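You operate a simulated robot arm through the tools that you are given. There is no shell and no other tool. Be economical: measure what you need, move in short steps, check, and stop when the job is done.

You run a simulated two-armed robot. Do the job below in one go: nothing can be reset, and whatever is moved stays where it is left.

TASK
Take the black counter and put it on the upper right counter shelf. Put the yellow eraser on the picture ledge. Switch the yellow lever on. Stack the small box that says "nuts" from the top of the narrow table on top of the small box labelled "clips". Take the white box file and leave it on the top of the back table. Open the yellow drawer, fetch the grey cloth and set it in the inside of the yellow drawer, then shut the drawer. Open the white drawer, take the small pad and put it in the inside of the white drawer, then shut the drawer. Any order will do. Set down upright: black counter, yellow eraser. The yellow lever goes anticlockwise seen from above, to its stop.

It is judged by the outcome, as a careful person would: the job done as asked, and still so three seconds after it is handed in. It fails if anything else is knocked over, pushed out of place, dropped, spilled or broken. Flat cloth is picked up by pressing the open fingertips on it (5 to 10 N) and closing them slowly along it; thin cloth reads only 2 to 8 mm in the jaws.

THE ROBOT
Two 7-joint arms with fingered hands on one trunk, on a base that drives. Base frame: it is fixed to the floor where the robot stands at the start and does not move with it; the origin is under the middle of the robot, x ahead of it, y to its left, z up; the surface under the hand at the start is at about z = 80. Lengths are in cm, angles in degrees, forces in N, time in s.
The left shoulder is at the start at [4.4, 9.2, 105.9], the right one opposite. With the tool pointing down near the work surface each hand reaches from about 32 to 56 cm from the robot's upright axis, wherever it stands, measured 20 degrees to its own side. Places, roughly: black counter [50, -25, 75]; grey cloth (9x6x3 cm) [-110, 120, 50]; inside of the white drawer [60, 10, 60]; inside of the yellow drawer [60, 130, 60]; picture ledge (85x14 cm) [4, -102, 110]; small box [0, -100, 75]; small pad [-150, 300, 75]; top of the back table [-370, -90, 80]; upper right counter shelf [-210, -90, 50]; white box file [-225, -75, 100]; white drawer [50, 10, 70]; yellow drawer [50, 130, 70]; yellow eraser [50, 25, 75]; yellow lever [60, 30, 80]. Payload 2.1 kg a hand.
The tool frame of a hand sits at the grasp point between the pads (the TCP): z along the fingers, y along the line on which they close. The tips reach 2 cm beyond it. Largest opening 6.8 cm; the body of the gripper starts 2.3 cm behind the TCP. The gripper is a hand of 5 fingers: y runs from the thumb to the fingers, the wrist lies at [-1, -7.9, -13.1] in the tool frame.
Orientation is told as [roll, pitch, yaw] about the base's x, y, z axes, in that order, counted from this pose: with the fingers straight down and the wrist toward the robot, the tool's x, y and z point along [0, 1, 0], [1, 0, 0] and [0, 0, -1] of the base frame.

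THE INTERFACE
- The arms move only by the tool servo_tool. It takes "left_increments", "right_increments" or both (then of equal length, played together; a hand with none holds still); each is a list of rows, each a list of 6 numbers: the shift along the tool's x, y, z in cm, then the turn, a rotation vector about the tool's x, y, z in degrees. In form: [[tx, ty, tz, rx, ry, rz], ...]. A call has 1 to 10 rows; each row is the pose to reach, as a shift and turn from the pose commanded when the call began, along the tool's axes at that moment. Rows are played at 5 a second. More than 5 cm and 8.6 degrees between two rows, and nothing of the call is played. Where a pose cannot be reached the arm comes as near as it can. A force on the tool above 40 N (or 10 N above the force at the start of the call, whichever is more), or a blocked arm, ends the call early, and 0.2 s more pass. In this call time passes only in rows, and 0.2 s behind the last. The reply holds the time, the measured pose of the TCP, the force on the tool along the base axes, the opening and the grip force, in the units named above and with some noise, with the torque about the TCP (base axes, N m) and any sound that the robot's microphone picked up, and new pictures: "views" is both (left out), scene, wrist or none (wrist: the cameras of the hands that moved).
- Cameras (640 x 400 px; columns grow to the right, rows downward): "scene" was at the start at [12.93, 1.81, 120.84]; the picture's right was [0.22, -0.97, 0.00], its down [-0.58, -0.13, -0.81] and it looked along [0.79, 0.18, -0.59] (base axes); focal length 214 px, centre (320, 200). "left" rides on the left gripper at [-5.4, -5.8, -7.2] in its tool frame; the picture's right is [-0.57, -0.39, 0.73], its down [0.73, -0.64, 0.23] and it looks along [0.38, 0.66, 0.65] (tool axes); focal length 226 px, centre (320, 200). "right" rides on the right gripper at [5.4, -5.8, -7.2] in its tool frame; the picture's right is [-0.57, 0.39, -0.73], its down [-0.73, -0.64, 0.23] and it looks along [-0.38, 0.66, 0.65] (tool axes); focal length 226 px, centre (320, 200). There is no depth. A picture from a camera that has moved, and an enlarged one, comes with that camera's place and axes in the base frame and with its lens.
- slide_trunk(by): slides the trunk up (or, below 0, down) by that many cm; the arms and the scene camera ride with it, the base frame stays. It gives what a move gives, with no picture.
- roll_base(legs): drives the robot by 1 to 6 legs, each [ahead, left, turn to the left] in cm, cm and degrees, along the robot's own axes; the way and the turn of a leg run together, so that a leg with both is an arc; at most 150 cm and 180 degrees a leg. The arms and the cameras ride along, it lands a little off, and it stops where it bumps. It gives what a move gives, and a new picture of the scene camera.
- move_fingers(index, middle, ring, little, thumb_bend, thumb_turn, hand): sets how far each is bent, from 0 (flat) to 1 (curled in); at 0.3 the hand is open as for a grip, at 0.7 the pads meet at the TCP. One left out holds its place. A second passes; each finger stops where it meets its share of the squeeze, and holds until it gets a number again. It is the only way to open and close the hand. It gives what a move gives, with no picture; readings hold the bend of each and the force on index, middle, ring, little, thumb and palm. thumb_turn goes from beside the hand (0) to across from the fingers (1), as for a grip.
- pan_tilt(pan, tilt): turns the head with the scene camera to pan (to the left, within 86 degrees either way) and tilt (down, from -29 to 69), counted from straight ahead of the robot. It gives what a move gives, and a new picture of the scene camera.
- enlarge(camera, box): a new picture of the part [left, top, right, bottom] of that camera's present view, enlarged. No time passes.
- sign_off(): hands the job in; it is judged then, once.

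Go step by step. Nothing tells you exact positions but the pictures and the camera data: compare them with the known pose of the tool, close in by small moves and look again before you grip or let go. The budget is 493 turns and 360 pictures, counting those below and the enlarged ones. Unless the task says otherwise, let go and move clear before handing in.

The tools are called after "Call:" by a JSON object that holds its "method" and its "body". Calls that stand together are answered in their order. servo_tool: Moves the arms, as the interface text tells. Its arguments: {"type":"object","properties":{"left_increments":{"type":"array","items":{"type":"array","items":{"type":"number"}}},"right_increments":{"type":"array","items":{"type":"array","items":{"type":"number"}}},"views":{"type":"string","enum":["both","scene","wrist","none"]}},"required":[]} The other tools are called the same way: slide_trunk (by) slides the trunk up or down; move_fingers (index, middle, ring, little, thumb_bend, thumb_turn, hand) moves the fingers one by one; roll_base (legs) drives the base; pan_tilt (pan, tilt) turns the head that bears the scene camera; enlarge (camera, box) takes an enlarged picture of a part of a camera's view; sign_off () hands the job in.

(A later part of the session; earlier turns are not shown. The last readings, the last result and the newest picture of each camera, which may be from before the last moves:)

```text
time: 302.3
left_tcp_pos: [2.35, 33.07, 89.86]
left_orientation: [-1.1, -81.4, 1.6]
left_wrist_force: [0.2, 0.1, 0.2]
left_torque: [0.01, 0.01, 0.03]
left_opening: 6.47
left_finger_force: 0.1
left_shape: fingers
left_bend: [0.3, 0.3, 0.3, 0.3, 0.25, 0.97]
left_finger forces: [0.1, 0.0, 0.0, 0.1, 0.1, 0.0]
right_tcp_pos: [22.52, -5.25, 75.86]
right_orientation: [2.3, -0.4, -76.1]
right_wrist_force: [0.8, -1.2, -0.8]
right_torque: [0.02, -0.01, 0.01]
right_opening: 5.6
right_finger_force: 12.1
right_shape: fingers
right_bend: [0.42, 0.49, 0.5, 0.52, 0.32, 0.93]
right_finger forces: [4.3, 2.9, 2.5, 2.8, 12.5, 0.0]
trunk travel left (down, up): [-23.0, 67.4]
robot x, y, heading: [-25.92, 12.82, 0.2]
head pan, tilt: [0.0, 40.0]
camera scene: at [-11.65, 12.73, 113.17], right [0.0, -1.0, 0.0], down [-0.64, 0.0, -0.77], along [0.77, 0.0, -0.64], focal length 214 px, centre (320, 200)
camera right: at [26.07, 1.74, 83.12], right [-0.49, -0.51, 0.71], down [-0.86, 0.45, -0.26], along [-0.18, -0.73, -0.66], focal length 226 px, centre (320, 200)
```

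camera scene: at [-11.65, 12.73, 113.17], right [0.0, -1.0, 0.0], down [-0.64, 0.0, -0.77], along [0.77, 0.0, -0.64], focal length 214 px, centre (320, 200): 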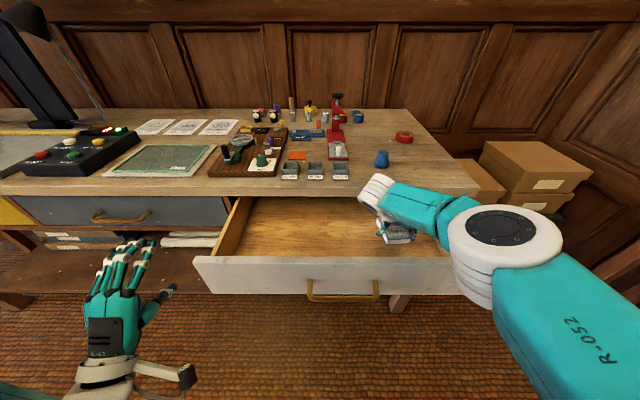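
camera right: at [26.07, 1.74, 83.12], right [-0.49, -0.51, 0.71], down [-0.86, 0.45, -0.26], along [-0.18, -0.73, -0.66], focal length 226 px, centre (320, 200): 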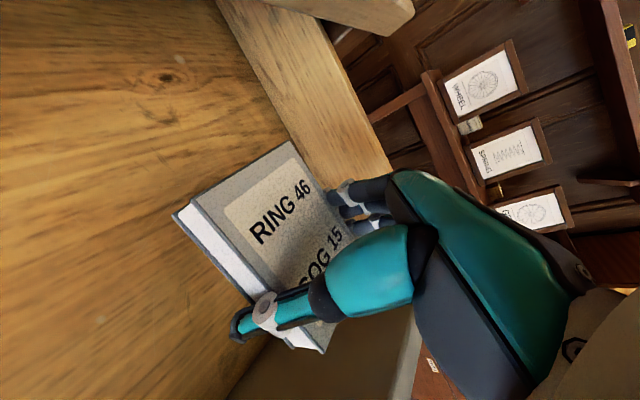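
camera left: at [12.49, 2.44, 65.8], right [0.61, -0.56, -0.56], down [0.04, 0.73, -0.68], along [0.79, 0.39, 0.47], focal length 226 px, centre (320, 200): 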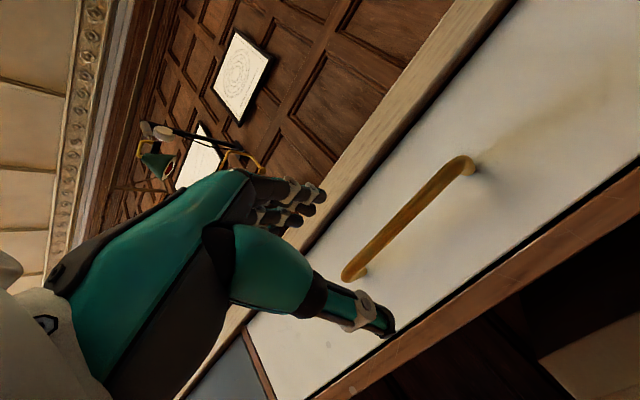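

Call:
{"method": "servo_tool", "body": {"right_increments": [[0, -2, 1.5, 0, 0, 0], [0.5, -4, 3, 0, 0, 0], [0.5, -4, 5, 0, 0, 0]], "views": "both"}}

```text
time: 303.1
left_tcp_pos: [2.37, 33.02, 89.78]
left_orientation: [-1.0, -81.4, 1.7]
left_wrist_force: [-0.4, 0.0, 0.3]
left_torque: [-0.01, -0.01, -0.02]
left_opening: 6.5
left_finger_force: 0.1
left_shape: fingers
left_bend: [0.3, 0.3, 0.3, 0.3, 0.25, 0.97]
left_finger forces: [0.1, 0.0, 0.0, 0.0, 0.0, 0.0]
right_tcp_pos: [21.64, -1.22, 70.91]
right_orientation: [2.3, -0.5, -76.1]
right_wrist_force: [0.8, 0.5, -2.2]
right_torque: [-0.01, 0.0, -0.01]
right_opening: 5.6
right_finger_force: 12.3
right_shape: fingers
right_bend: [0.42, 0.49, 0.5, 0.52, 0.32, 0.93]
right_finger forces: [4.3, 3.0, 2.6, 2.8, 12.4, 0.1]
right hand out of reach, approached as far as the arm can: row 3
trunk travel left (down, up): [-23.0, 67.4]
robot x, y, heading: [-25.69, 12.9, 0.3]
head pan, tilt: [0.0, 40.0]
camera scene: at [-11.64, 12.74, 113.17], right [0.0, -1.0, 0.0], down [-0.64, 0.0, -0.77], along [0.77, 0.0, -0.64], focal length 214 px, centre (320, 200)
camera right: at [25.18, 5.69, 78.21], right [-0.49, -0.51, 0.71], down [-0.86, 0.45, -0.26], along [-0.18, -0.73, -0.66], focal length 226 px, centre (320, 200)
```

scene: 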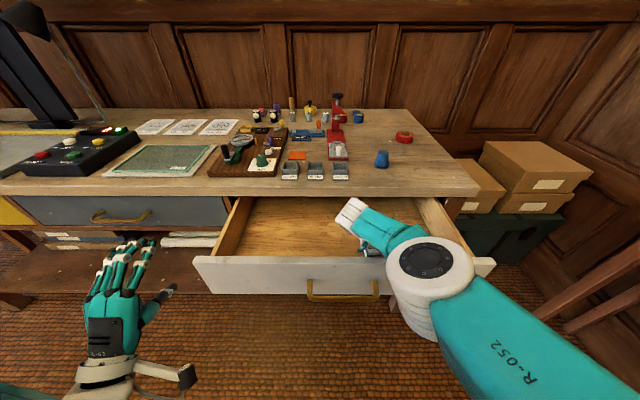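
right: 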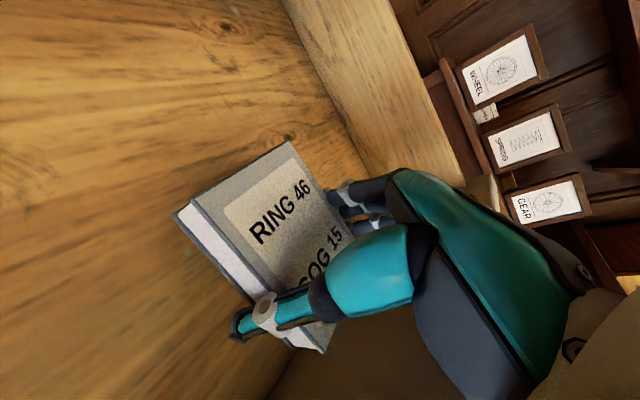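

Call:
{"method": "slide_trunk", "body": {"by": -2.5}}

Call:
{"method": "enlarge", "body": {"camera": "right", "box": [100, 100, 420, 400]}}

Call:
{"method": "enlarge", "body": {"camera": "scene", "box": [300, 180, 500, 330]}}

```text
time: 303.8
left_tcp_pos: [2.39, 33.09, 87.45]
left_orientation: [-1.0, -81.4, 1.9]
left_wrist_force: [-0.7, 0.1, 0.5]
left_torque: [-0.01, -0.01, 0.01]
left_opening: 6.46
left_finger_force: 0.0
left_shape: fingers
left_bend: [0.3, 0.3, 0.3, 0.3, 0.25, 0.97]
left_finger forces: [0.0, 0.1, 0.0, 0.0, 0.0, 0.0]
right_tcp_pos: [21.73, -1.33, 68.47]
right_orientation: [2.3, -0.3, -76.1]
right_wrist_force: [-1.0, -0.4, -1.4]
right_torque: [-0.01, 0.02, 0.01]
right_opening: 5.56
right_finger_force: 12.7
right_shape: fingers
right_bend: [0.42, 0.49, 0.5, 0.52, 0.32, 0.93]
right_finger forces: [4.3, 2.9, 2.5, 2.8, 12.4, 0.0]
trunk travel left (down, up): [-20.5, 69.9]
robot x, y, heading: [-25.73, 12.65, 0.3]
head pan, tilt: [0.0, 40.0]
```

```text
1.33 times, centred on (260, 250) of right
camera zoom: at [25.2, 5.58, 75.81], right [-0.49, -0.51, 0.71], down [-0.86, 0.45, -0.26], along [-0.18, -0.73, -0.66], focal length 301 px, centre (400, 133)
```

zoom: 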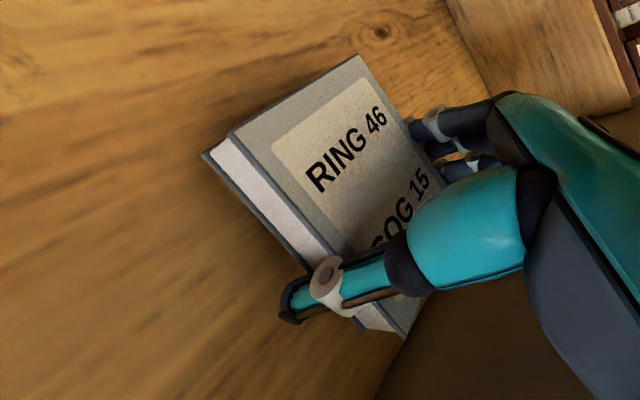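

```text
2.67 times, centred on (400, 255) of scene
camera zoom: at [-11.15, 12.74, 110.63], right [0.0, -1.0, 0.0], down [-0.64, 0.0, -0.77], along [0.77, 0.0, -0.64], focal length 572 px, centre (107, 53)
```

zoom: 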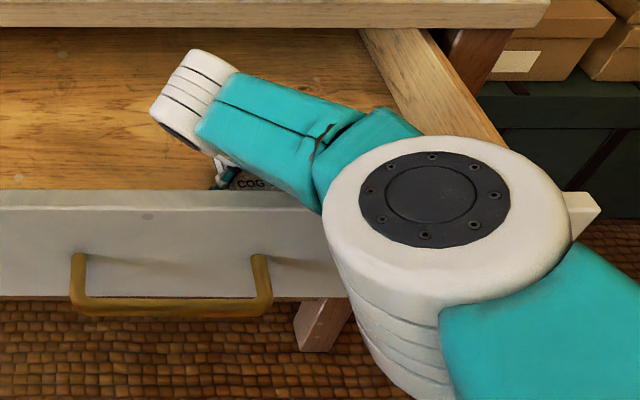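

Call:
{"method": "slide_trunk", "body": {"by": -1.2}}

Call:
{"method": "slide_trunk", "body": {"by": -0.8}}

Call:
{"method": "enlarge", "body": {"camera": "right", "box": [100, 100, 420, 400]}}

```text
time: 304.4
left_tcp_pos: [2.25, 33.02, 86.03]
left_orientation: [-0.9, -81.4, 1.6]
left_wrist_force: [-0.7, 0.8, -0.4]
left_torque: [0.01, 0.01, 0.0]
left_opening: 6.47
left_finger_force: 0.0
left_shape: fingers
left_bend: [0.3, 0.3, 0.3, 0.3, 0.25, 0.97]
left_finger forces: [0.0, 0.1, 0.0, 0.0, 0.0, 0.0]
right_tcp_pos: [21.7, -1.26, 67.23]
right_orientation: [2.2, -0.4, -76.1]
right_wrist_force: [0.1, -0.9, 0.1]
right_torque: [-0.02, 0.01, -0.01]
right_opening: 5.58
right_finger_force: 12.3
right_shape: fingers
right_bend: [0.42, 0.49, 0.5, 0.52, 0.32, 0.93]
right_finger forces: [4.3, 2.9, 2.5, 2.8, 12.5, 0.0]
trunk travel left (down, up): [-19.3, 71.1]
robot x, y, heading: [-25.6, 12.86, 0.5]
head pan, tilt: [0.0, 40.0]
```

```text
time: 304.9
left_tcp_pos: [2.23, 33.09, 85.36]
left_orientation: [-1.4, -81.5, 1.9]
left_wrist_force: [-0.2, 0.0, 1.0]
left_torque: [0.0, 0.0, 0.01]
left_opening: 6.48
left_finger_force: 0.1
left_shape: fingers
left_bend: [0.3, 0.3, 0.3, 0.3, 0.25, 0.97]
left_finger forces: [0.0, 0.1, 0.0, 0.1, 0.0, 0.1]
right_tcp_pos: [21.6, -1.35, 66.86]
right_orientation: [2.6, -0.7, -76.0]
right_wrist_force: [1.3, -2.7, 37.0]
right_torque: [-1.07, 0.22, 0.06]
right_opening: 5.61
right_finger_force: 29.4
right_shape: fingers
right_bend: [0.42, 0.43, 0.49, 0.53, 0.31, 0.93]
right_finger forces: [5.4, 28.2, 9.5, 2.9, 12.8, 0.1]
trunk travel left (down, up): [-18.5, 71.9]
robot x, y, heading: [-25.79, 12.77, 0.4]
head pan, tilt: [0.0, 40.0]
```

```text
1.33 times, centred on (260, 250) of right
camera zoom: at [25.12, 5.57, 74.15], right [-0.49, -0.51, 0.71], down [-0.85, 0.45, -0.27], along [-0.18, -0.74, -0.65], focal length 301 px, centre (400, 133)
```

zoom: 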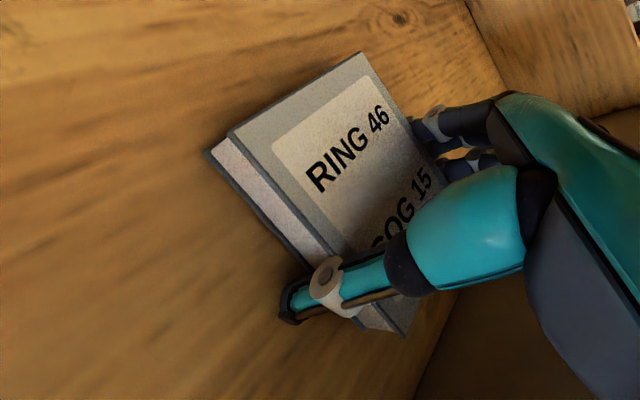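

On the drawer floor. I ease up 0.5 and release.

Call:
{"method": "slide_trunk", "body": {"by": 0.6}}

Call:
{"method": "move_fingers", "body": {"hand": "right", "index": 0.26, "middle": 0.26, "ring": 0.26, "little": 0.26, "thumb_bend": 0.22}}

Call:
{"method": "slide_trunk", "body": {"by": 8}}

Call:
{"method": "servo_tool", "body": {"right_increments": [[0, 0, -4, 0, 0, 0], [0, 0, -8, 0, 0, 0], [0, 0, -11, 0, 0, 0]], "views": "both"}}

```text
time: 305.5
left_tcp_pos: [2.28, 33.21, 85.86]
left_orientation: [-0.9, -81.6, 1.5]
left_wrist_force: [-0.2, 0.1, -0.4]
left_torque: [0.05, 0.05, -0.03]
left_opening: 6.51
left_finger_force: 0.1
left_shape: fingers
left_bend: [0.3, 0.3, 0.3, 0.3, 0.25, 0.97]
left_finger forces: [0.1, 0.0, 0.0, 0.1, 0.0, 0.0]
right_tcp_pos: [21.47, -1.24, 67.11]
right_orientation: [2.2, -0.3, -76.1]
right_wrist_force: [-1.1, -1.7, 9.4]
right_torque: [-0.29, 0.04, -0.01]
right_opening: 5.62
right_finger_force: 16.5
right_shape: fingers
right_bend: [0.42, 0.46, 0.5, 0.53, 0.32, 0.93]
right_finger forces: [4.5, 11.8, 2.5, 3.0, 11.8, 0.0]
trunk travel left (down, up): [-19.1, 71.3]
robot x, y, heading: [-25.97, 13.17, 0.4]
head pan, tilt: [0.0, 40.0]
```

```text
time: 306.5
left_tcp_pos: [2.28, 32.99, 85.89]
left_orientation: [-0.9, -81.3, 1.4]
left_wrist_force: [-0.8, -0.1, 0.5]
left_torque: [0.03, 0.03, -0.01]
left_opening: 6.47
left_finger_force: 0.1
left_shape: fingers
left_bend: [0.3, 0.3, 0.3, 0.3, 0.25, 0.97]
left_finger forces: [0.0, 0.1, 0.1, 0.0, 0.0, 0.0]
right_tcp_pos: [21.54, -1.25, 67.11]
right_orientation: [2.2, -0.3, -76.1]
right_wrist_force: [-0.8, 0.9, 0.0]
right_torque: [-0.01, -0.02, -0.05]
right_opening: 7.08
right_finger_force: 0.0
right_shape: fingers
right_bend: [0.26, 0.26, 0.26, 0.26, 0.21, 0.98]
right_finger forces: [0.0, 0.1, 0.0, 0.0, 0.2, 0.0]
trunk travel left (down, up): [-19.1, 71.3]
robot x, y, heading: [-25.82, 12.87, 0.2]
head pan, tilt: [0.0, 40.0]
```

```text
time: 307.7
left_tcp_pos: [2.47, 33.2, 94.01]
left_orientation: [-0.7, -81.2, 1.2]
left_wrist_force: [-0.8, 0.1, -0.4]
left_torque: [0.02, -0.03, -0.01]
left_opening: 6.47
left_finger_force: 0.0
left_shape: fingers
left_bend: [0.3, 0.3, 0.3, 0.3, 0.25, 0.97]
left_finger forces: [0.0, 0.0, 0.1, 0.0, 0.0, 0.1]
right_tcp_pos: [21.68, -1.39, 75.81]
right_orientation: [3.2, -0.5, -76.1]
right_wrist_force: [0.0, -0.1, -0.6]
right_torque: [0.03, 0.01, 0.01]
right_opening: 7.11
right_finger_force: 0.1
right_shape: fingers
right_bend: [0.26, 0.26, 0.26, 0.26, 0.22, 0.98]
right_finger forces: [0.0, 0.1, 0.1, 0.1, 0.0, 0.1]
trunk travel left (down, up): [-27.1, 63.3]
robot x, y, heading: [-25.83, 12.69, 0.2]
head pan, tilt: [0.0, 40.0]
```

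```text
time: 308.5
left_tcp_pos: [2.45, 33.29, 93.93]
left_orientation: [-0.6, -81.3, 1.1]
left_wrist_force: [0.6, 0.0, 0.8]
left_torque: [0.0, 0.02, 0.03]
left_opening: 6.49
left_finger_force: 0.1
left_shape: fingers
left_bend: [0.3, 0.3, 0.3, 0.3, 0.25, 0.97]
left_finger forces: [0.1, 0.1, 0.0, 0.1, 0.0, 0.0]
right_tcp_pos: [21.02, -1.29, 86.89]
right_orientation: [3.2, -0.7, -76.1]
right_wrist_force: [-0.5, -0.1, -0.2]
right_torque: [-0.06, 0.01, 0.01]
right_opening: 7.05
right_finger_force: 0.2
right_shape: fingers
right_bend: [0.26, 0.26, 0.26, 0.26, 0.22, 0.98]
right_finger forces: [0.0, 0.0, 0.0, 0.0, 0.0, 0.0]
trunk travel left (down, up): [-27.1, 63.3]
robot x, y, heading: [-25.89, 12.83, 0.2]
head pan, tilt: [0.0, 40.0]
camera scene: at [-12.41, 12.73, 117.32], right [0.0, -1.0, 0.0], down [-0.64, 0.0, -0.77], along [0.77, 0.0, -0.64], focal length 214 px, centre (320, 200)
camera right: at [24.43, 5.69, 94.25], right [-0.5, -0.51, 0.7], down [-0.85, 0.45, -0.28], along [-0.17, -0.73, -0.66], focal length 226 px, centre (320, 200)
```

scene: 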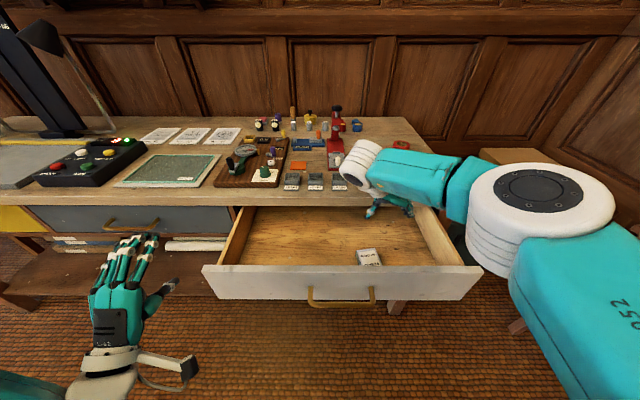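
right: 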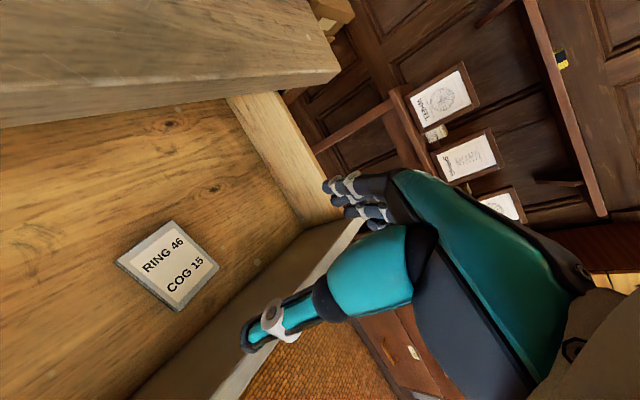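

The pad lies in the drawer. To shut it I'll use the left hand as a fist, fingers down, against the drawer front; I raise the right hand meanwhile.

Call:
{"method": "move_fingers", "body": {"hand": "left", "index": 0.95, "middle": 0.95, "ring": 0.95, "little": 0.95, "thumb_bend": 0.8}}

Call:
{"method": "servo_tool", "body": {"left_increments": [[-2, -2, -0.2, 8, 0, 0], [-4, -4, -0.3, 16, 0, 0], [-6, -6, -0.4, 24, 0, 0], [-8, -8, -0.5, 32, 0, 0], [-10, -10, -0.6, 40, 0, 0], [-12, -12, -0.8, 48, 0, 0], [-14, -14, -0.9, 56, 0, 0], [-16, -16, -1, 64, 0, 0], [-18, -18, -1.2, 72, 0, 0], [-20, -20.5, -1.3, 80, 0, 0]], "right_increments": [[0, 0, -1.5, 0, 0, 0], [0, 0, -3, 0, 0, 0], [0, 0, -4.5, 0, 0, 0], [0, 0, -6, 0, 0, 0], [0, 0, -7.5, 0, 0, 0], [0, 0, -9, 0, 0, 0], [0, 0, -10.5, 0, 0, 0], [0, 0, -12, 0, 0, 0], [0, 0, -13.5, 0, 0, 0], [0, 0, -15, 0, 0, 0]], "views": "scene"}}

```text
time: 309.5
left_tcp_pos: [2.32, 33.22, 93.98]
left_orientation: [-0.6, -81.3, 1.1]
left_wrist_force: [-0.6, 0.4, -0.2]
left_torque: [0.02, 0.0, -0.01]
left_opening: 1.51
left_finger_force: 0.1
left_shape: fingers
left_bend: [0.95, 0.95, 0.95, 0.95, 0.79, 1.0]
left_finger forces: [0.1, 0.0, 0.0, 0.0, 0.1, 0.0]
right_tcp_pos: [21.05, -1.26, 86.82]
right_orientation: [3.2, -0.7, -76.1]
right_wrist_force: [0.1, 0.5, 0.5]
right_torque: [0.0, -0.01, 0.0]
right_opening: 7.04
right_finger_force: 0.0
right_shape: fingers
right_bend: [0.26, 0.26, 0.26, 0.26, 0.22, 0.98]
right_finger forces: [0.0, 0.0, 0.1, 0.0, 0.1, 0.0]
trunk travel left (down, up): [-27.1, 63.3]
robot x, y, heading: [-26.13, 12.95, 0.2]
head pan, tilt: [0.0, 40.0]
```

```text
time: 311.7
left_tcp_pos: [1.99, 22.26, 81.06]
left_orientation: [-0.1, -1.2, 0.5]
left_wrist_force: [-0.1, -0.3, 0.3]
left_torque: [0.03, -0.05, 0.0]
left_opening: 1.51
left_finger_force: 0.1
left_shape: fingers
left_bend: [0.95, 0.95, 0.95, 0.95, 0.79, 1.0]
left_finger forces: [0.0, 0.0, 0.0, 0.0, 0.1, 0.0]
left hand out of reach, approached as far as the arm can: row 1, 2, 3, 4, 5, 6, 7, 8, 9, 10
right_tcp_pos: [20.19, -1.25, 101.84]
right_orientation: [3.2, -0.6, -76.0]
right_wrist_force: [0.0, 0.0, 0.3]
right_torque: [-0.01, -0.04, -0.03]
right_opening: 7.07
right_finger_force: 0.0
right_shape: fingers
right_bend: [0.26, 0.26, 0.26, 0.26, 0.22, 0.98]
right_finger forces: [0.0, 0.0, 0.0, 0.0, 0.0, 0.0]
trunk travel left (down, up): [-27.1, 63.3]
robot x, y, heading: [-25.77, 12.49, 0.4]
head pan, tilt: [0.0, 40.0]
camera scene: at [-12.4, 12.73, 117.32], right [0.0, -1.0, 0.0], down [-0.64, 0.0, -0.77], along [0.77, 0.0, -0.64], focal length 214 px, centre (320, 200)
```

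scene: 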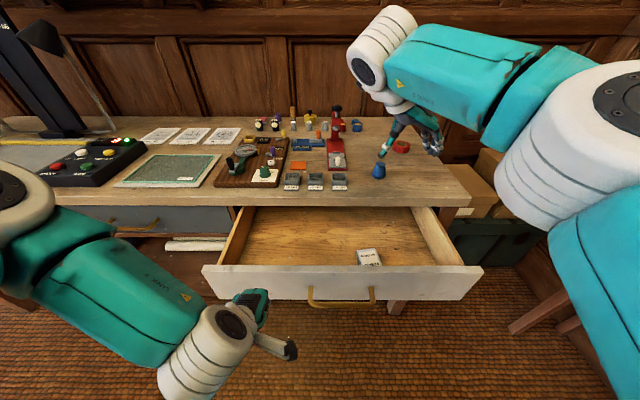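

Call:
{"method": "roll_base", "body": {"legs": [[-4, -9, 0]]}}

Call:
{"method": "servo_tool", "body": {"left_increments": [[0, 2, 2.5, 0, 0, 0], [0, 4, 5, 0, 0, 0], [0, 6, 8, 0, 0, 0]], "views": "both"}}

```text
time: 312.8
left_tcp_pos: [-2.09, 13.28, 80.96]
left_orientation: [-0.2, -1.3, 0.5]
left_wrist_force: [0.4, 0.6, -0.1]
left_torque: [0.0, 0.0, 0.02]
left_opening: 1.47
left_finger_force: 0.1
left_shape: fingers
left_bend: [0.95, 0.95, 0.95, 0.95, 0.79, 1.0]
left_finger forces: [0.0, 0.0, 0.1, 0.0, 0.1, 0.1]
right_tcp_pos: [16.31, -10.46, 101.77]
right_orientation: [3.3, -0.5, -76.1]
right_wrist_force: [-0.1, 0.1, -0.2]
right_torque: [0.0, -0.03, 0.01]
right_opening: 7.06
right_finger_force: 0.0
right_shape: fingers
right_bend: [0.26, 0.26, 0.26, 0.26, 0.22, 0.98]
right_finger forces: [0.0, 0.1, 0.1, 0.1, 0.0, 0.0]
trunk travel left (down, up): [-27.1, 63.3]
robot x, y, heading: [-29.58, 3.61, 0.2]
head pan, tilt: [0.0, 40.0]
camera scene: at [-16.38, 3.63, 117.32], right [0.0, -1.0, 0.0], down [-0.64, 0.0, -0.77], along [0.77, 0.0, -0.64], focal length 214 px, centre (320, 200)
```

scene: 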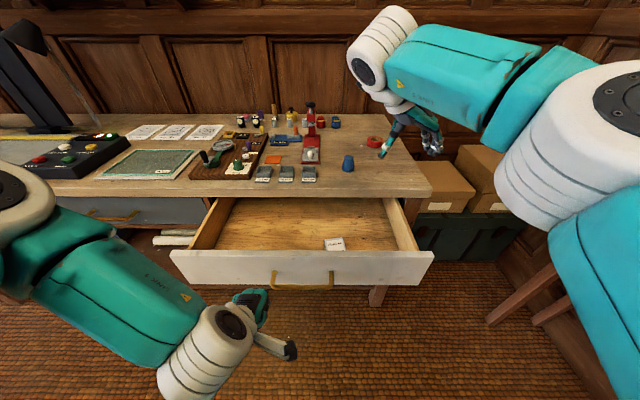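

```text
time: 313.6
left_tcp_pos: [3.6, 16.36, 77.4]
left_orientation: [-0.1, -1.3, 0.5]
left_wrist_force: [-0.1, -0.6, -0.5]
left_torque: [0.0, -0.06, 0.0]
left_opening: 1.51
left_finger_force: 0.0
left_shape: fingers
left_bend: [0.95, 0.95, 0.95, 0.95, 0.79, 1.0]
left_finger forces: [0.1, 0.0, 0.0, 0.0, 0.0, 0.0]
left hand out of reach, approached as far as the arm can: row 1, 2, 3
right_tcp_pos: [16.13, -10.38, 101.83]
right_orientation: [3.2, -0.5, -76.1]
right_wrist_force: [0.1, 0.3, 0.6]
right_torque: [0.01, 0.0, -0.01]
right_opening: 7.09
right_finger_force: 0.0
right_shape: fingers
right_bend: [0.26, 0.26, 0.26, 0.26, 0.22, 0.98]
right_finger forces: [0.0, 0.1, 0.1, 0.0, 0.0, 0.0]
trunk travel left (down, up): [-27.1, 63.3]
robot x, y, heading: [-29.88, 3.71, 0.1]
head pan, tilt: [0.0, 40.0]
camera scene: at [-16.38, 3.63, 117.32], right [0.0, -1.0, 0.0], down [-0.64, 0.0, -0.77], along [0.77, 0.0, -0.64], focal length 214 px, centre (320, 200)
camera left: at [-2.27, 10.84, 84.32], right [-0.37, -0.57, -0.73], down [-0.64, 0.73, -0.25], along [0.67, 0.38, -0.63], focal length 226 px, centre (320, 200)
```

scene: 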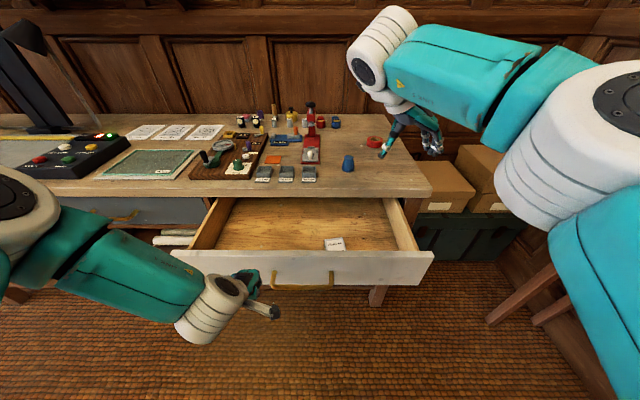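
left: 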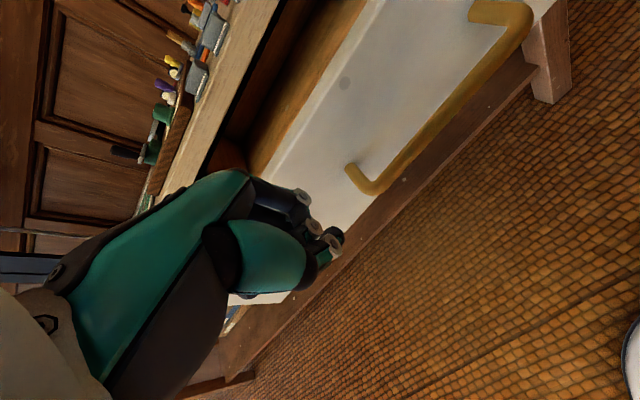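

Call:
{"method": "slide_trunk", "body": {"by": -4.5}}

Call:
{"method": "roll_base", "body": {"legs": [[0, 5, 0], [8, 0, 0]]}}

```text
time: 314.5
left_tcp_pos: [3.67, 16.36, 72.79]
left_orientation: [-0.1, -1.3, 0.5]
left_wrist_force: [0.6, 0.1, 0.1]
left_torque: [-0.02, 0.01, 0.03]
left_opening: 1.5
left_finger_force: 0.2
left_shape: fingers
left_bend: [0.95, 0.95, 0.95, 0.95, 0.79, 1.0]
left_finger forces: [0.0, 0.1, 0.0, 0.0, 0.0, 0.0]
right_tcp_pos: [16.12, -10.43, 97.27]
right_orientation: [3.2, -0.7, -76.0]
right_wrist_force: [0.1, 1.3, -0.3]
right_torque: [-0.01, 0.01, -0.03]
right_opening: 7.08
right_finger_force: 0.0
right_shape: fingers
right_bend: [0.26, 0.26, 0.26, 0.26, 0.22, 0.98]
right_finger forces: [0.1, 0.0, 0.1, 0.0, 0.0, 0.1]
trunk travel left (down, up): [-22.6, 67.8]
robot x, y, heading: [-30.05, 3.86, 0.4]
head pan, tilt: [0.0, 40.0]
```

```text
time: 316.1
left_tcp_pos: [11.54, 21.36, 72.8]
left_orientation: [-0.1, -1.3, 0.7]
left_wrist_force: [-0.2, 0.9, 0.0]
left_torque: [0.0, 0.02, -0.02]
left_opening: 1.52
left_finger_force: 0.0
left_shape: fingers
left_bend: [0.95, 0.95, 0.95, 0.95, 0.79, 1.0]
left_finger forces: [0.1, 0.0, 0.1, 0.0, 0.0, 0.1]
right_tcp_pos: [24.09, -5.38, 97.44]
right_orientation: [3.1, -0.6, -76.0]
right_wrist_force: [0.4, 0.3, 1.0]
right_torque: [-0.01, 0.04, 0.0]
right_opening: 7.09
right_finger_force: 0.0
right_shape: fingers
right_bend: [0.26, 0.26, 0.26, 0.26, 0.22, 0.98]
right_finger forces: [0.1, 0.0, 0.1, 0.0, 0.0, 0.0]
trunk travel left (down, up): [-22.6, 67.8]
robot x, y, heading: [-21.89, 8.41, 0.3]
head pan, tilt: [0.0, 40.0]
camera scene: at [-7.64, 8.64, 112.77], right [0.01, -1.0, 0.0], down [-0.64, 0.0, -0.77], along [0.77, 0.0, -0.64], focal length 214 px, centre (320, 200)
```

scene: 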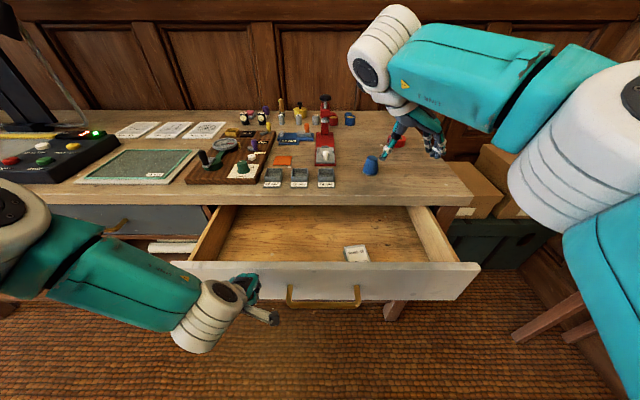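

Call:
{"method": "roll_base", "body": {"legs": [[9, 0, 0]]}}

```text
time: 317.2
left_tcp_pos: [20.32, 21.43, 72.86]
left_orientation: [-0.1, -1.3, 0.6]
left_wrist_force: [-0.5, 0.0, -0.4]
left_torque: [-0.03, 0.02, 0.03]
left_opening: 1.5
left_finger_force: 0.1
left_shape: fingers
left_bend: [0.95, 0.95, 0.95, 0.95, 0.79, 1.0]
left_finger forces: [0.0, 0.0, 0.0, 0.0, 0.1, 0.0]
right_tcp_pos: [32.95, -5.41, 97.42]
right_orientation: [3.2, -0.6, -76.1]
right_wrist_force: [0.7, 0.5, 0.2]
right_torque: [0.01, -0.02, -0.01]
right_opening: 7.09
right_finger_force: 0.0
right_shape: fingers
right_bend: [0.26, 0.26, 0.26, 0.26, 0.22, 0.98]
right_finger forces: [0.0, 0.0, 0.1, 0.0, 0.1, 0.0]
trunk travel left (down, up): [-22.6, 67.8]
robot x, y, heading: [-12.89, 8.83, 0.4]
head pan, tilt: [0.0, 40.0]
camera scene: at [1.26, 8.68, 112.77], right [0.01, -1.0, 0.0], down [-0.64, 0.0, -0.77], along [0.77, 0.0, -0.64], focal length 214 px, centre (320, 200)
```

scene: 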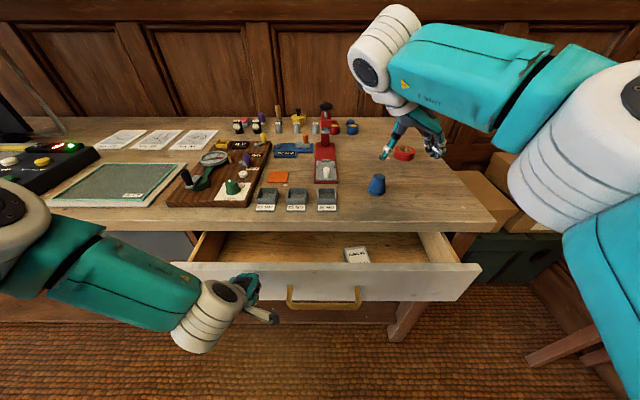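

Call:
{"method": "roll_base", "body": {"legs": [[9, 0, 0]]}}

```text
time: 318.3
left_tcp_pos: [29.56, 21.48, 72.75]
left_orientation: [0.0, -1.3, 0.6]
left_wrist_force: [0.5, 0.1, -0.4]
left_torque: [0.02, 0.04, 0.02]
left_opening: 1.5
left_finger_force: 0.1
left_shape: fingers
left_bend: [0.95, 0.95, 0.95, 0.95, 0.79, 1.0]
left_finger forces: [0.0, 0.1, 0.1, 0.1, 0.0, 0.0]
right_tcp_pos: [42.09, -5.2, 97.37]
right_orientation: [3.2, -0.6, -76.0]
right_wrist_force: [0.3, 0.1, -0.5]
right_torque: [0.0, 0.0, 0.0]
right_opening: 7.07
right_finger_force: 0.0
right_shape: fingers
right_bend: [0.26, 0.26, 0.26, 0.26, 0.22, 0.98]
right_finger forces: [0.0, 0.0, 0.0, 0.0, 0.0, 0.1]
trunk travel left (down, up): [-22.6, 67.8]
robot x, y, heading: [-4.07, 8.61, 0.4]
head pan, tilt: [0.0, 40.0]
camera scene: at [10.37, 8.75, 112.77], right [0.01, -1.0, 0.0], down [-0.64, 0.0, -0.77], along [0.77, 0.0, -0.64], focal length 214 px, centre (320, 200)
```

scene: 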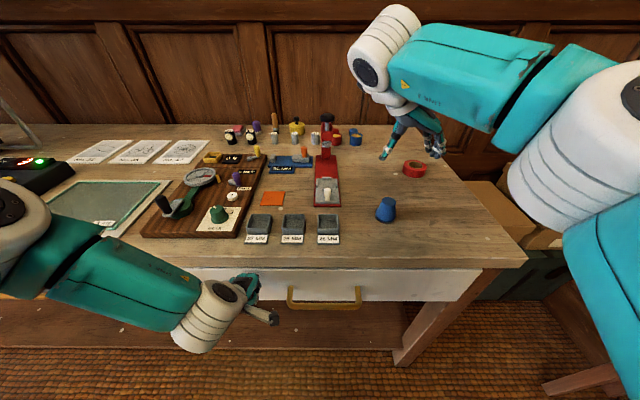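

Call:
{"method": "roll_base", "body": {"legs": [[2.5, 0, 0]]}}

Call:
{"method": "enlarge", "body": {"camera": "scene", "box": [180, 230, 500, 330]}}

```text
time: 319.1
left_tcp_pos: [30.76, 21.46, 72.57]
left_orientation: [-0.3, -0.4, 0.5]
left_wrist_force: [-7.9, -0.2, 2.4]
left_torque: [0.01, -0.39, 0.04]
left_opening: 1.47
left_finger_force: 3.8
left_shape: fingers
left_bend: [0.95, 0.95, 0.95, 0.95, 0.79, 1.0]
left_finger forces: [0.0, 7.9, 0.1, 0.1, 0.0, 0.0]
right_tcp_pos: [44.0, -5.06, 97.47]
right_orientation: [3.3, -0.6, -75.9]
right_wrist_force: [-0.5, 0.3, -0.2]
right_torque: [0.01, 0.02, -0.02]
right_opening: 7.07
right_finger_force: 0.1
right_shape: fingers
right_bend: [0.26, 0.26, 0.26, 0.26, 0.22, 0.98]
right_finger forces: [0.1, 0.1, 0.1, 0.1, 0.1, 0.0]
trunk travel left (down, up): [-22.6, 67.8]
robot x, y, heading: [-2.26, 8.84, 0.4]
head pan, tilt: [0.0, 40.0]
stopped in leg 1: the force on the tool passed its limit at 64 N (the readings are from after the stop); the commanded pose is now the measured one
camera scene: at [12.11, 8.77, 112.78], right [0.01, -1.0, 0.0], down [-0.64, 0.0, -0.77], along [0.77, 0.01, -0.64], focal length 214 px, centre (320, 200)
```

scene: 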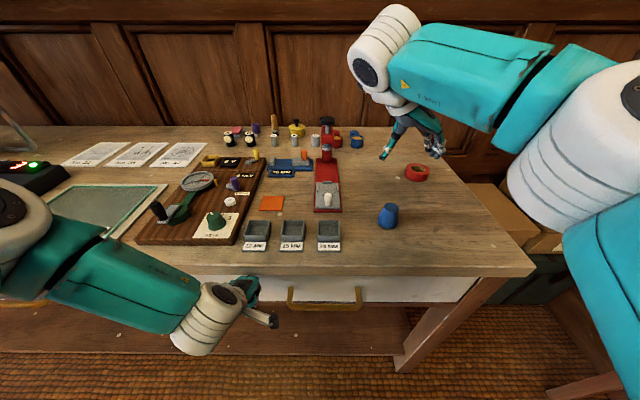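

```text
2.00 times, centred on (340, 280) of scene
camera zoom: at [12.11, 8.77, 112.78], right [0.01, -1.0, 0.0], down [-0.64, 0.0, -0.77], along [0.77, 0.01, -0.64], focal length 429 px, centre (280, 40)
```

zoom: 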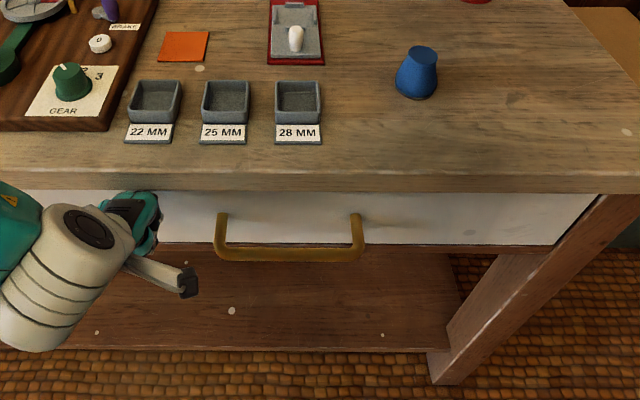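

Probably the knuckles met the table edge before the drawer was fully home. I back off, pitch the hand forward, and push again lower with the fingers.

Call:
{"method": "roll_base", "body": {"legs": [[-9, 0, 0]]}}

Call:
{"method": "servo_tool", "body": {"left_increments": [[0, 0, 0, -8.5, 0, 0], [0, 0, 0, -17, 0, 0], [0, 0, 0, -25.5, 0, 0], [0, 0, 0.5, -34, 0, 0], [0, 0, 1, -42.5, 0, 0], [0, 0, 1.5, -50, 0, 0], [0, 0, 2, -58, 0, 0]], "views": "both"}}

```text
time: 320.2
left_tcp_pos: [21.99, 21.37, 72.64]
left_orientation: [-0.1, -0.5, 0.4]
left_wrist_force: [0.8, 1.1, -0.3]
left_torque: [-0.02, -0.02, 0.02]
left_opening: 1.48
left_finger_force: 0.1
left_shape: fingers
left_bend: [0.95, 0.95, 0.95, 0.95, 0.79, 1.0]
left_finger forces: [0.0, 0.0, 0.0, 0.0, 0.0, 0.0]
right_tcp_pos: [35.19, -5.28, 97.4]
right_orientation: [3.2, -0.5, -76.0]
right_wrist_force: [-0.9, -0.2, 0.4]
right_torque: [-0.01, -0.01, 0.01]
right_opening: 7.06
right_finger_force: 0.1
right_shape: fingers
right_bend: [0.26, 0.26, 0.26, 0.26, 0.22, 0.98]
right_finger forces: [0.0, 0.0, 0.0, 0.1, 0.1, 0.1]
trunk travel left (down, up): [-22.6, 67.8]
robot x, y, heading: [-11.39, 9.04, -0.0]
head pan, tilt: [0.0, 40.0]
camera scene: at [3.29, 8.7, 112.77], right [0.01, -1.0, 0.0], down [-0.64, 0.0, -0.77], along [0.77, 0.0, -0.64], focal length 214 px, centre (320, 200)
```

scene: 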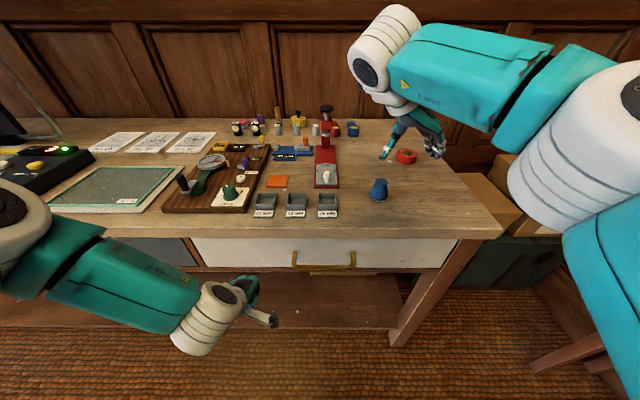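

```text
time: 321.8
left_tcp_pos: [21.64, 27.18, 83.06]
left_orientation: [-0.4, -58.5, 0.9]
left_wrist_force: [-0.3, 0.2, 0.4]
left_torque: [0.0, 0.0, 0.0]
left_opening: 1.53
left_finger_force: 0.0
left_shape: fingers
left_bend: [0.95, 0.95, 0.95, 0.95, 0.79, 1.0]
left_finger forces: [0.0, 0.0, 0.0, 0.0, 0.0, 0.1]
left hand out of reach, approached as far as the arm can: row 1, 2, 3, 4, 5, 6, 7
right_tcp_pos: [35.11, -5.38, 97.31]
right_orientation: [3.2, -0.5, -76.0]
right_wrist_force: [0.7, 0.4, -0.2]
right_torque: [0.01, 0.01, -0.04]
right_opening: 7.08
right_finger_force: 0.1
right_shape: fingers
right_bend: [0.26, 0.26, 0.26, 0.26, 0.22, 0.98]
right_finger forces: [0.0, 0.1, 0.0, 0.0, 0.0, 0.0]
trunk travel left (down, up): [-22.6, 67.8]
robot x, y, heading: [-11.04, 8.48, 0.4]
head pan, tilt: [0.0, 40.0]
camera scene: at [3.27, 8.7, 112.77], right [0.01, -1.0, 0.0], down [-0.64, 0.0, -0.77], along [0.77, 0.0, -0.64], focal length 214 px, centre (320, 200)
camera left: at [12.57, 21.6, 81.76], right [0.42, -0.57, -0.71], down [-0.14, 0.73, -0.67], along [0.89, 0.38, 0.23], focal length 226 px, centre (320, 200)
```

scene: 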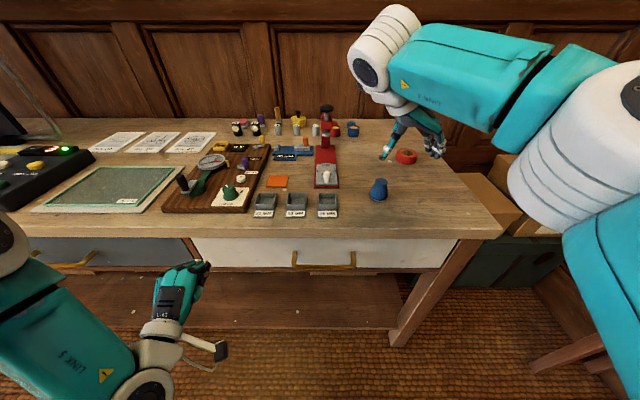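
left: 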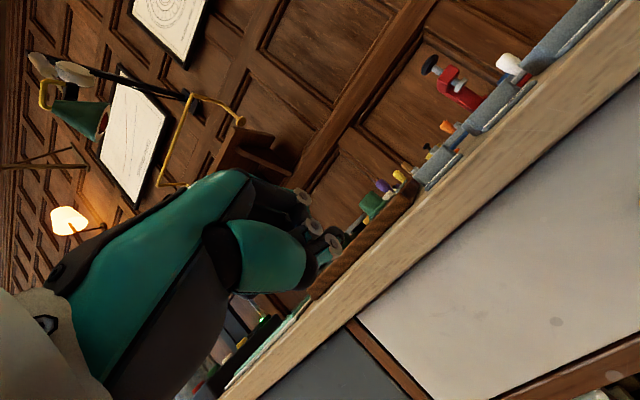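

Call:
{"method": "enlarge", "body": {"camera": "scene", "box": [150, 220, 390, 290]}}

Call:
{"method": "enlarge", "body": {"camera": "left", "box": [300, 230, 600, 400]}}

```text
2.67 times, centred on (270, 255) of scene
camera zoom: at [3.27, 8.7, 112.77], right [0.01, -1.0, 0.0], down [-0.64, 0.0, -0.77], along [0.77, 0.0, -0.64], focal length 572 px, centre (453, 53)
```

zoom: 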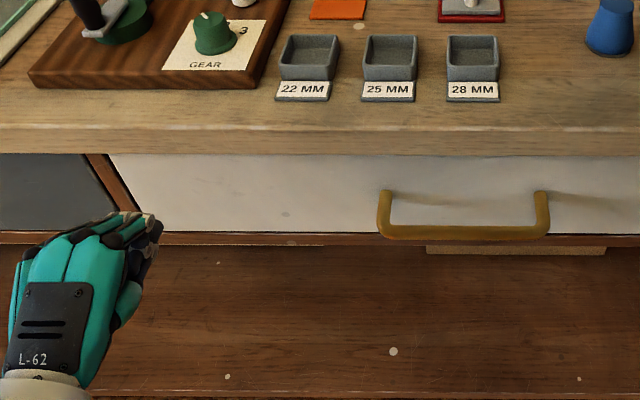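

```text
2.13 times, centred on (450, 315) of left
camera zoom: at [12.57, 21.6, 81.76], right [0.42, -0.57, -0.71], down [-0.14, 0.73, -0.67], along [0.89, 0.38, 0.23], focal length 482 px, centre (43, -45)
```

zoom: 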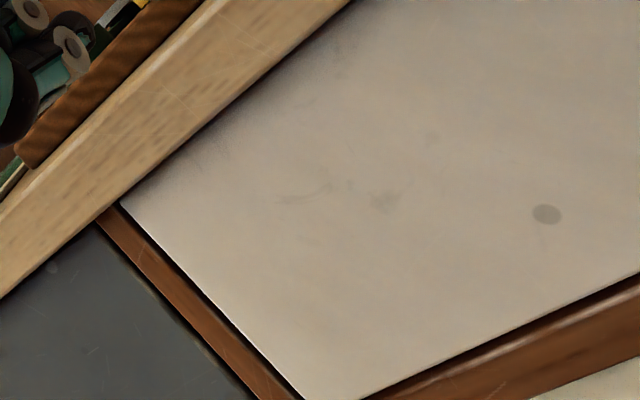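

The white front lies flush with its frame beside the grey drawer, so it's shut. I back off, reset both hands to the plain pose, and turn to the narrow table.

Call:
{"method": "roll_base", "body": {"legs": [[-18, 0, 0]]}}

Call:
{"method": "servo_tool", "body": {"left_increments": [[0, 0.5, 0, 8, 0, 0], [0, 1, 0, 16, 0, 0], [0, 1.5, 0, 24, 0, 0], [0, 2, 0, 32, 0, 0], [0, 2.5, 0, 40, 0, 0], [0, 3, 0, 48, 0, 0], [0, 3.5, 0, 53, 0, 0], [0, 4, 0, 58, 0, 0], [0, 5, 0, 58, 0, 0]], "right_increments": [[0, 0, 0, 0, 0, -8.5], [0, 0, 0, 0, 0, -17], [0, 0, 0, 0, 0, -25.5], [0, 0, 0, 0, 0, -34], [0, 0, 0, 0, 0, -42.5], [0, 0, 0, 0, 0, -51], [0, 0, 0, 0, 0, -59.5], [0, 0, 0, 0, 0, -68], [0, 0, 0, 0, 0, -76]], "views": "none"}}

Call:
{"method": "move_fingers", "body": {"hand": "left", "index": 0.3, "middle": 0.3, "ring": 0.3, "little": 0.3, "thumb_bend": 0.3}}

Call:
{"method": "roll_base", "body": {"legs": [[0, 0, -90], [20, 22, 0]]}}

Call:
{"method": "slide_trunk", "body": {"by": 20}}

Call:
{"method": "pan_tilt", "body": {"pan": 0, "tilt": 40}}

```text
time: 323.4
left_tcp_pos: [3.46, 27.05, 82.91]
left_orientation: [-0.4, -58.4, 0.7]
left_wrist_force: [-0.1, -0.1, 0.4]
left_torque: [0.03, -0.02, -0.01]
left_opening: 1.52
left_finger_force: 0.1
left_shape: fingers
left_bend: [0.95, 0.95, 0.95, 0.95, 0.79, 1.0]
left_finger forces: [0.0, 0.0, 0.0, 0.1, 0.0, 0.0]
right_tcp_pos: [16.84, -5.27, 97.22]
right_orientation: [3.2, -0.6, -76.1]
right_wrist_force: [-0.7, 0.2, 0.2]
right_torque: [-0.01, 0.03, 0.04]
right_opening: 7.04
right_finger_force: 0.2
right_shape: fingers
right_bend: [0.26, 0.26, 0.26, 0.26, 0.22, 0.98]
right_finger forces: [0.0, 0.0, 0.1, 0.1, 0.0, 0.0]
trunk travel left (down, up): [-22.6, 67.8]
robot x, y, heading: [-29.09, 8.61, 0.6]
head pan, tilt: [0.0, 40.0]
camera scene: at [-14.91, 8.58, 112.77], right [0.01, -1.0, 0.0], down [-0.64, 0.0, -0.77], along [0.77, 0.0, -0.64], focal length 214 px, centre (320, 200)
```

scene: 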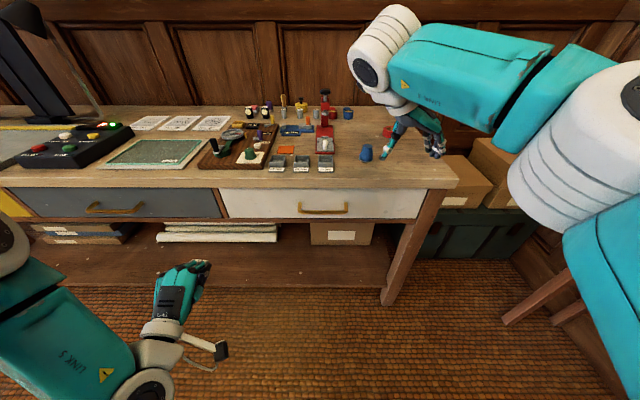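

```text
time: 325.4
left_tcp_pos: [6.04, 27.22, 87.2]
left_orientation: [-0.2, -0.5, 0.3]
left_wrist_force: [-0.4, -0.8, 0.1]
left_torque: [0.02, 0.01, -0.01]
left_opening: 1.51
left_finger_force: 0.1
left_shape: fingers
left_bend: [0.95, 0.95, 0.95, 0.95, 0.79, 1.0]
left_finger forces: [0.0, 0.0, 0.0, 0.0, 0.0, 0.0]
left hand out of reach, approached as far as the arm can: row 2, 3, 4
right_tcp_pos: [16.88, -5.37, 97.4]
right_orientation: [0.2, -3.2, 0.1]
right_wrist_force: [0.5, 0.3, -0.5]
right_torque: [-0.02, 0.0, 0.01]
right_opening: 7.08
right_finger_force: 0.0
right_shape: fingers
right_bend: [0.26, 0.26, 0.26, 0.26, 0.22, 0.98]
right_finger forces: [0.0, 0.0, 0.0, 0.1, 0.1, 0.1]
trunk travel left (down, up): [-22.6, 67.8]
robot x, y, heading: [-29.11, 8.58, 0.5]
head pan, tilt: [0.0, 40.0]
```

```text
time: 326.4
left_tcp_pos: [6.14, 27.32, 87.33]
left_orientation: [-0.2, -0.5, 0.4]
left_wrist_force: [0.1, -0.3, -1.2]
left_torque: [-0.01, 0.0, 0.01]
left_opening: 6.21
left_finger_force: 0.0
left_shape: fingers
left_bend: [0.3, 0.3, 0.3, 0.3, 0.3, 0.98]
left_finger forces: [0.0, 0.0, 0.0, 0.1, 0.0, 0.1]
right_tcp_pos: [16.89, -5.32, 97.3]
right_orientation: [0.2, -3.2, 0.0]
right_wrist_force: [0.1, 1.4, -0.4]
right_torque: [0.03, -0.01, 0.02]
right_opening: 7.06
right_finger_force: 0.1
right_shape: fingers
right_bend: [0.26, 0.26, 0.26, 0.26, 0.22, 0.98]
right_finger forces: [0.0, 0.0, 0.0, 0.0, 0.0, 0.1]
trunk travel left (down, up): [-22.6, 67.8]
robot x, y, heading: [-29.26, 8.25, 0.3]
head pan, tilt: [0.0, 40.0]
```

```text
time: 332.1
left_tcp_pos: [13.39, -44.87, 87.19]
left_orientation: [-0.2, -0.5, -87.7]
left_wrist_force: [0.6, -0.3, -0.5]
left_torque: [0.0, -0.01, -0.01]
left_opening: 6.2
left_finger_force: 0.0
left_shape: fingers
left_bend: [0.3, 0.3, 0.3, 0.3, 0.3, 0.98]
left_finger forces: [0.0, 0.1, 0.0, 0.0, 0.0, 0.0]
right_tcp_pos: [-18.78, -56.77, 97.34]
right_orientation: [0.1, -3.3, -88.1]
right_wrist_force: [-0.2, -0.1, -0.6]
right_torque: [0.0, 0.03, 0.01]
right_opening: 7.06
right_finger_force: 0.1
right_shape: fingers
right_bend: [0.26, 0.26, 0.26, 0.26, 0.22, 0.98]
right_finger forces: [0.0, 0.0, 0.0, 0.0, 0.0, 0.0]
trunk travel left (down, up): [-22.6, 67.8]
robot x, y, heading: [-6.42, -10.8, -87.5]
head pan, tilt: [0.0, 40.0]
camera scene: at [-5.65, -24.58, 112.77], right [-1.0, -0.04, 0.0], down [-0.03, 0.64, -0.77], along [0.03, -0.77, -0.64], focal length 214 px, centre (320, 200)
```

scene: 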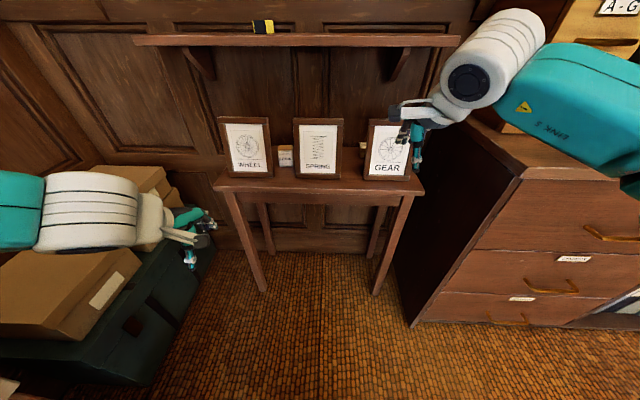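

```text
time: 334.3
left_tcp_pos: [13.43, -44.84, 107.3]
left_orientation: [-0.2, -0.4, -87.6]
left_wrist_force: [1.2, -0.3, -1.1]
left_torque: [0.02, 0.01, 0.02]
left_opening: 6.23
left_finger_force: 0.0
left_shape: fingers
left_bend: [0.3, 0.3, 0.3, 0.3, 0.3, 0.98]
left_finger forces: [0.0, 0.0, 0.1, 0.0, 0.0, 0.0]
right_tcp_pos: [-18.72, -56.73, 117.34]
right_orientation: [0.2, -3.3, -88.0]
right_wrist_force: [-0.2, -0.6, -0.2]
right_torque: [-0.04, 0.0, -0.03]
right_opening: 7.08
right_finger_force: 0.1
right_shape: fingers
right_bend: [0.26, 0.26, 0.26, 0.26, 0.22, 0.98]
right_finger forces: [0.0, 0.0, 0.0, 0.1, 0.1, 0.1]
trunk travel left (down, up): [-42.6, 47.8]
robot x, y, heading: [-5.97, -10.75, -87.7]
head pan, tilt: [0.0, 40.0]
```

```text
time: 334.9
left_tcp_pos: [13.38, -44.86, 107.22]
left_orientation: [-0.2, -0.3, -87.6]
left_wrist_force: [-0.2, -0.1, 0.7]
left_torque: [0.0, 0.01, -0.01]
left_opening: 6.19
left_finger_force: 0.1
left_shape: fingers
left_bend: [0.3, 0.3, 0.3, 0.3, 0.3, 0.98]
left_finger forces: [0.1, 0.0, 0.1, 0.0, 0.1, 0.1]
right_tcp_pos: [-18.73, -56.84, 117.29]
right_orientation: [0.2, -3.3, -87.9]
right_wrist_force: [-0.1, 0.0, -0.4]
right_torque: [0.04, 0.0, -0.01]
right_opening: 7.09
right_finger_force: 0.1
right_shape: fingers
right_bend: [0.26, 0.26, 0.26, 0.26, 0.22, 0.98]
right_finger forces: [0.0, 0.0, 0.0, 0.1, 0.0, 0.0]
trunk travel left (down, up): [-42.6, 47.8]
robot x, y, heading: [-6.13, -10.48, -87.6]
head pan, tilt: [0.0, 40.0]
camera scene: at [-5.77, -21.61, 132.95], right [-1.0, -0.04, 0.0], down [-0.03, 0.64, -0.77], along [0.03, -0.77, -0.64], focal length 214 px, centre (320, 200)
```

scene: 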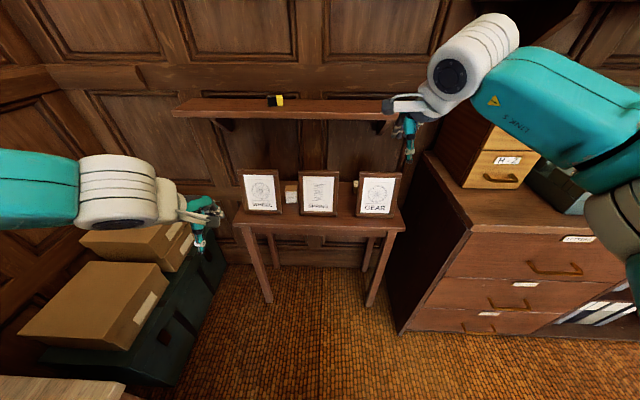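

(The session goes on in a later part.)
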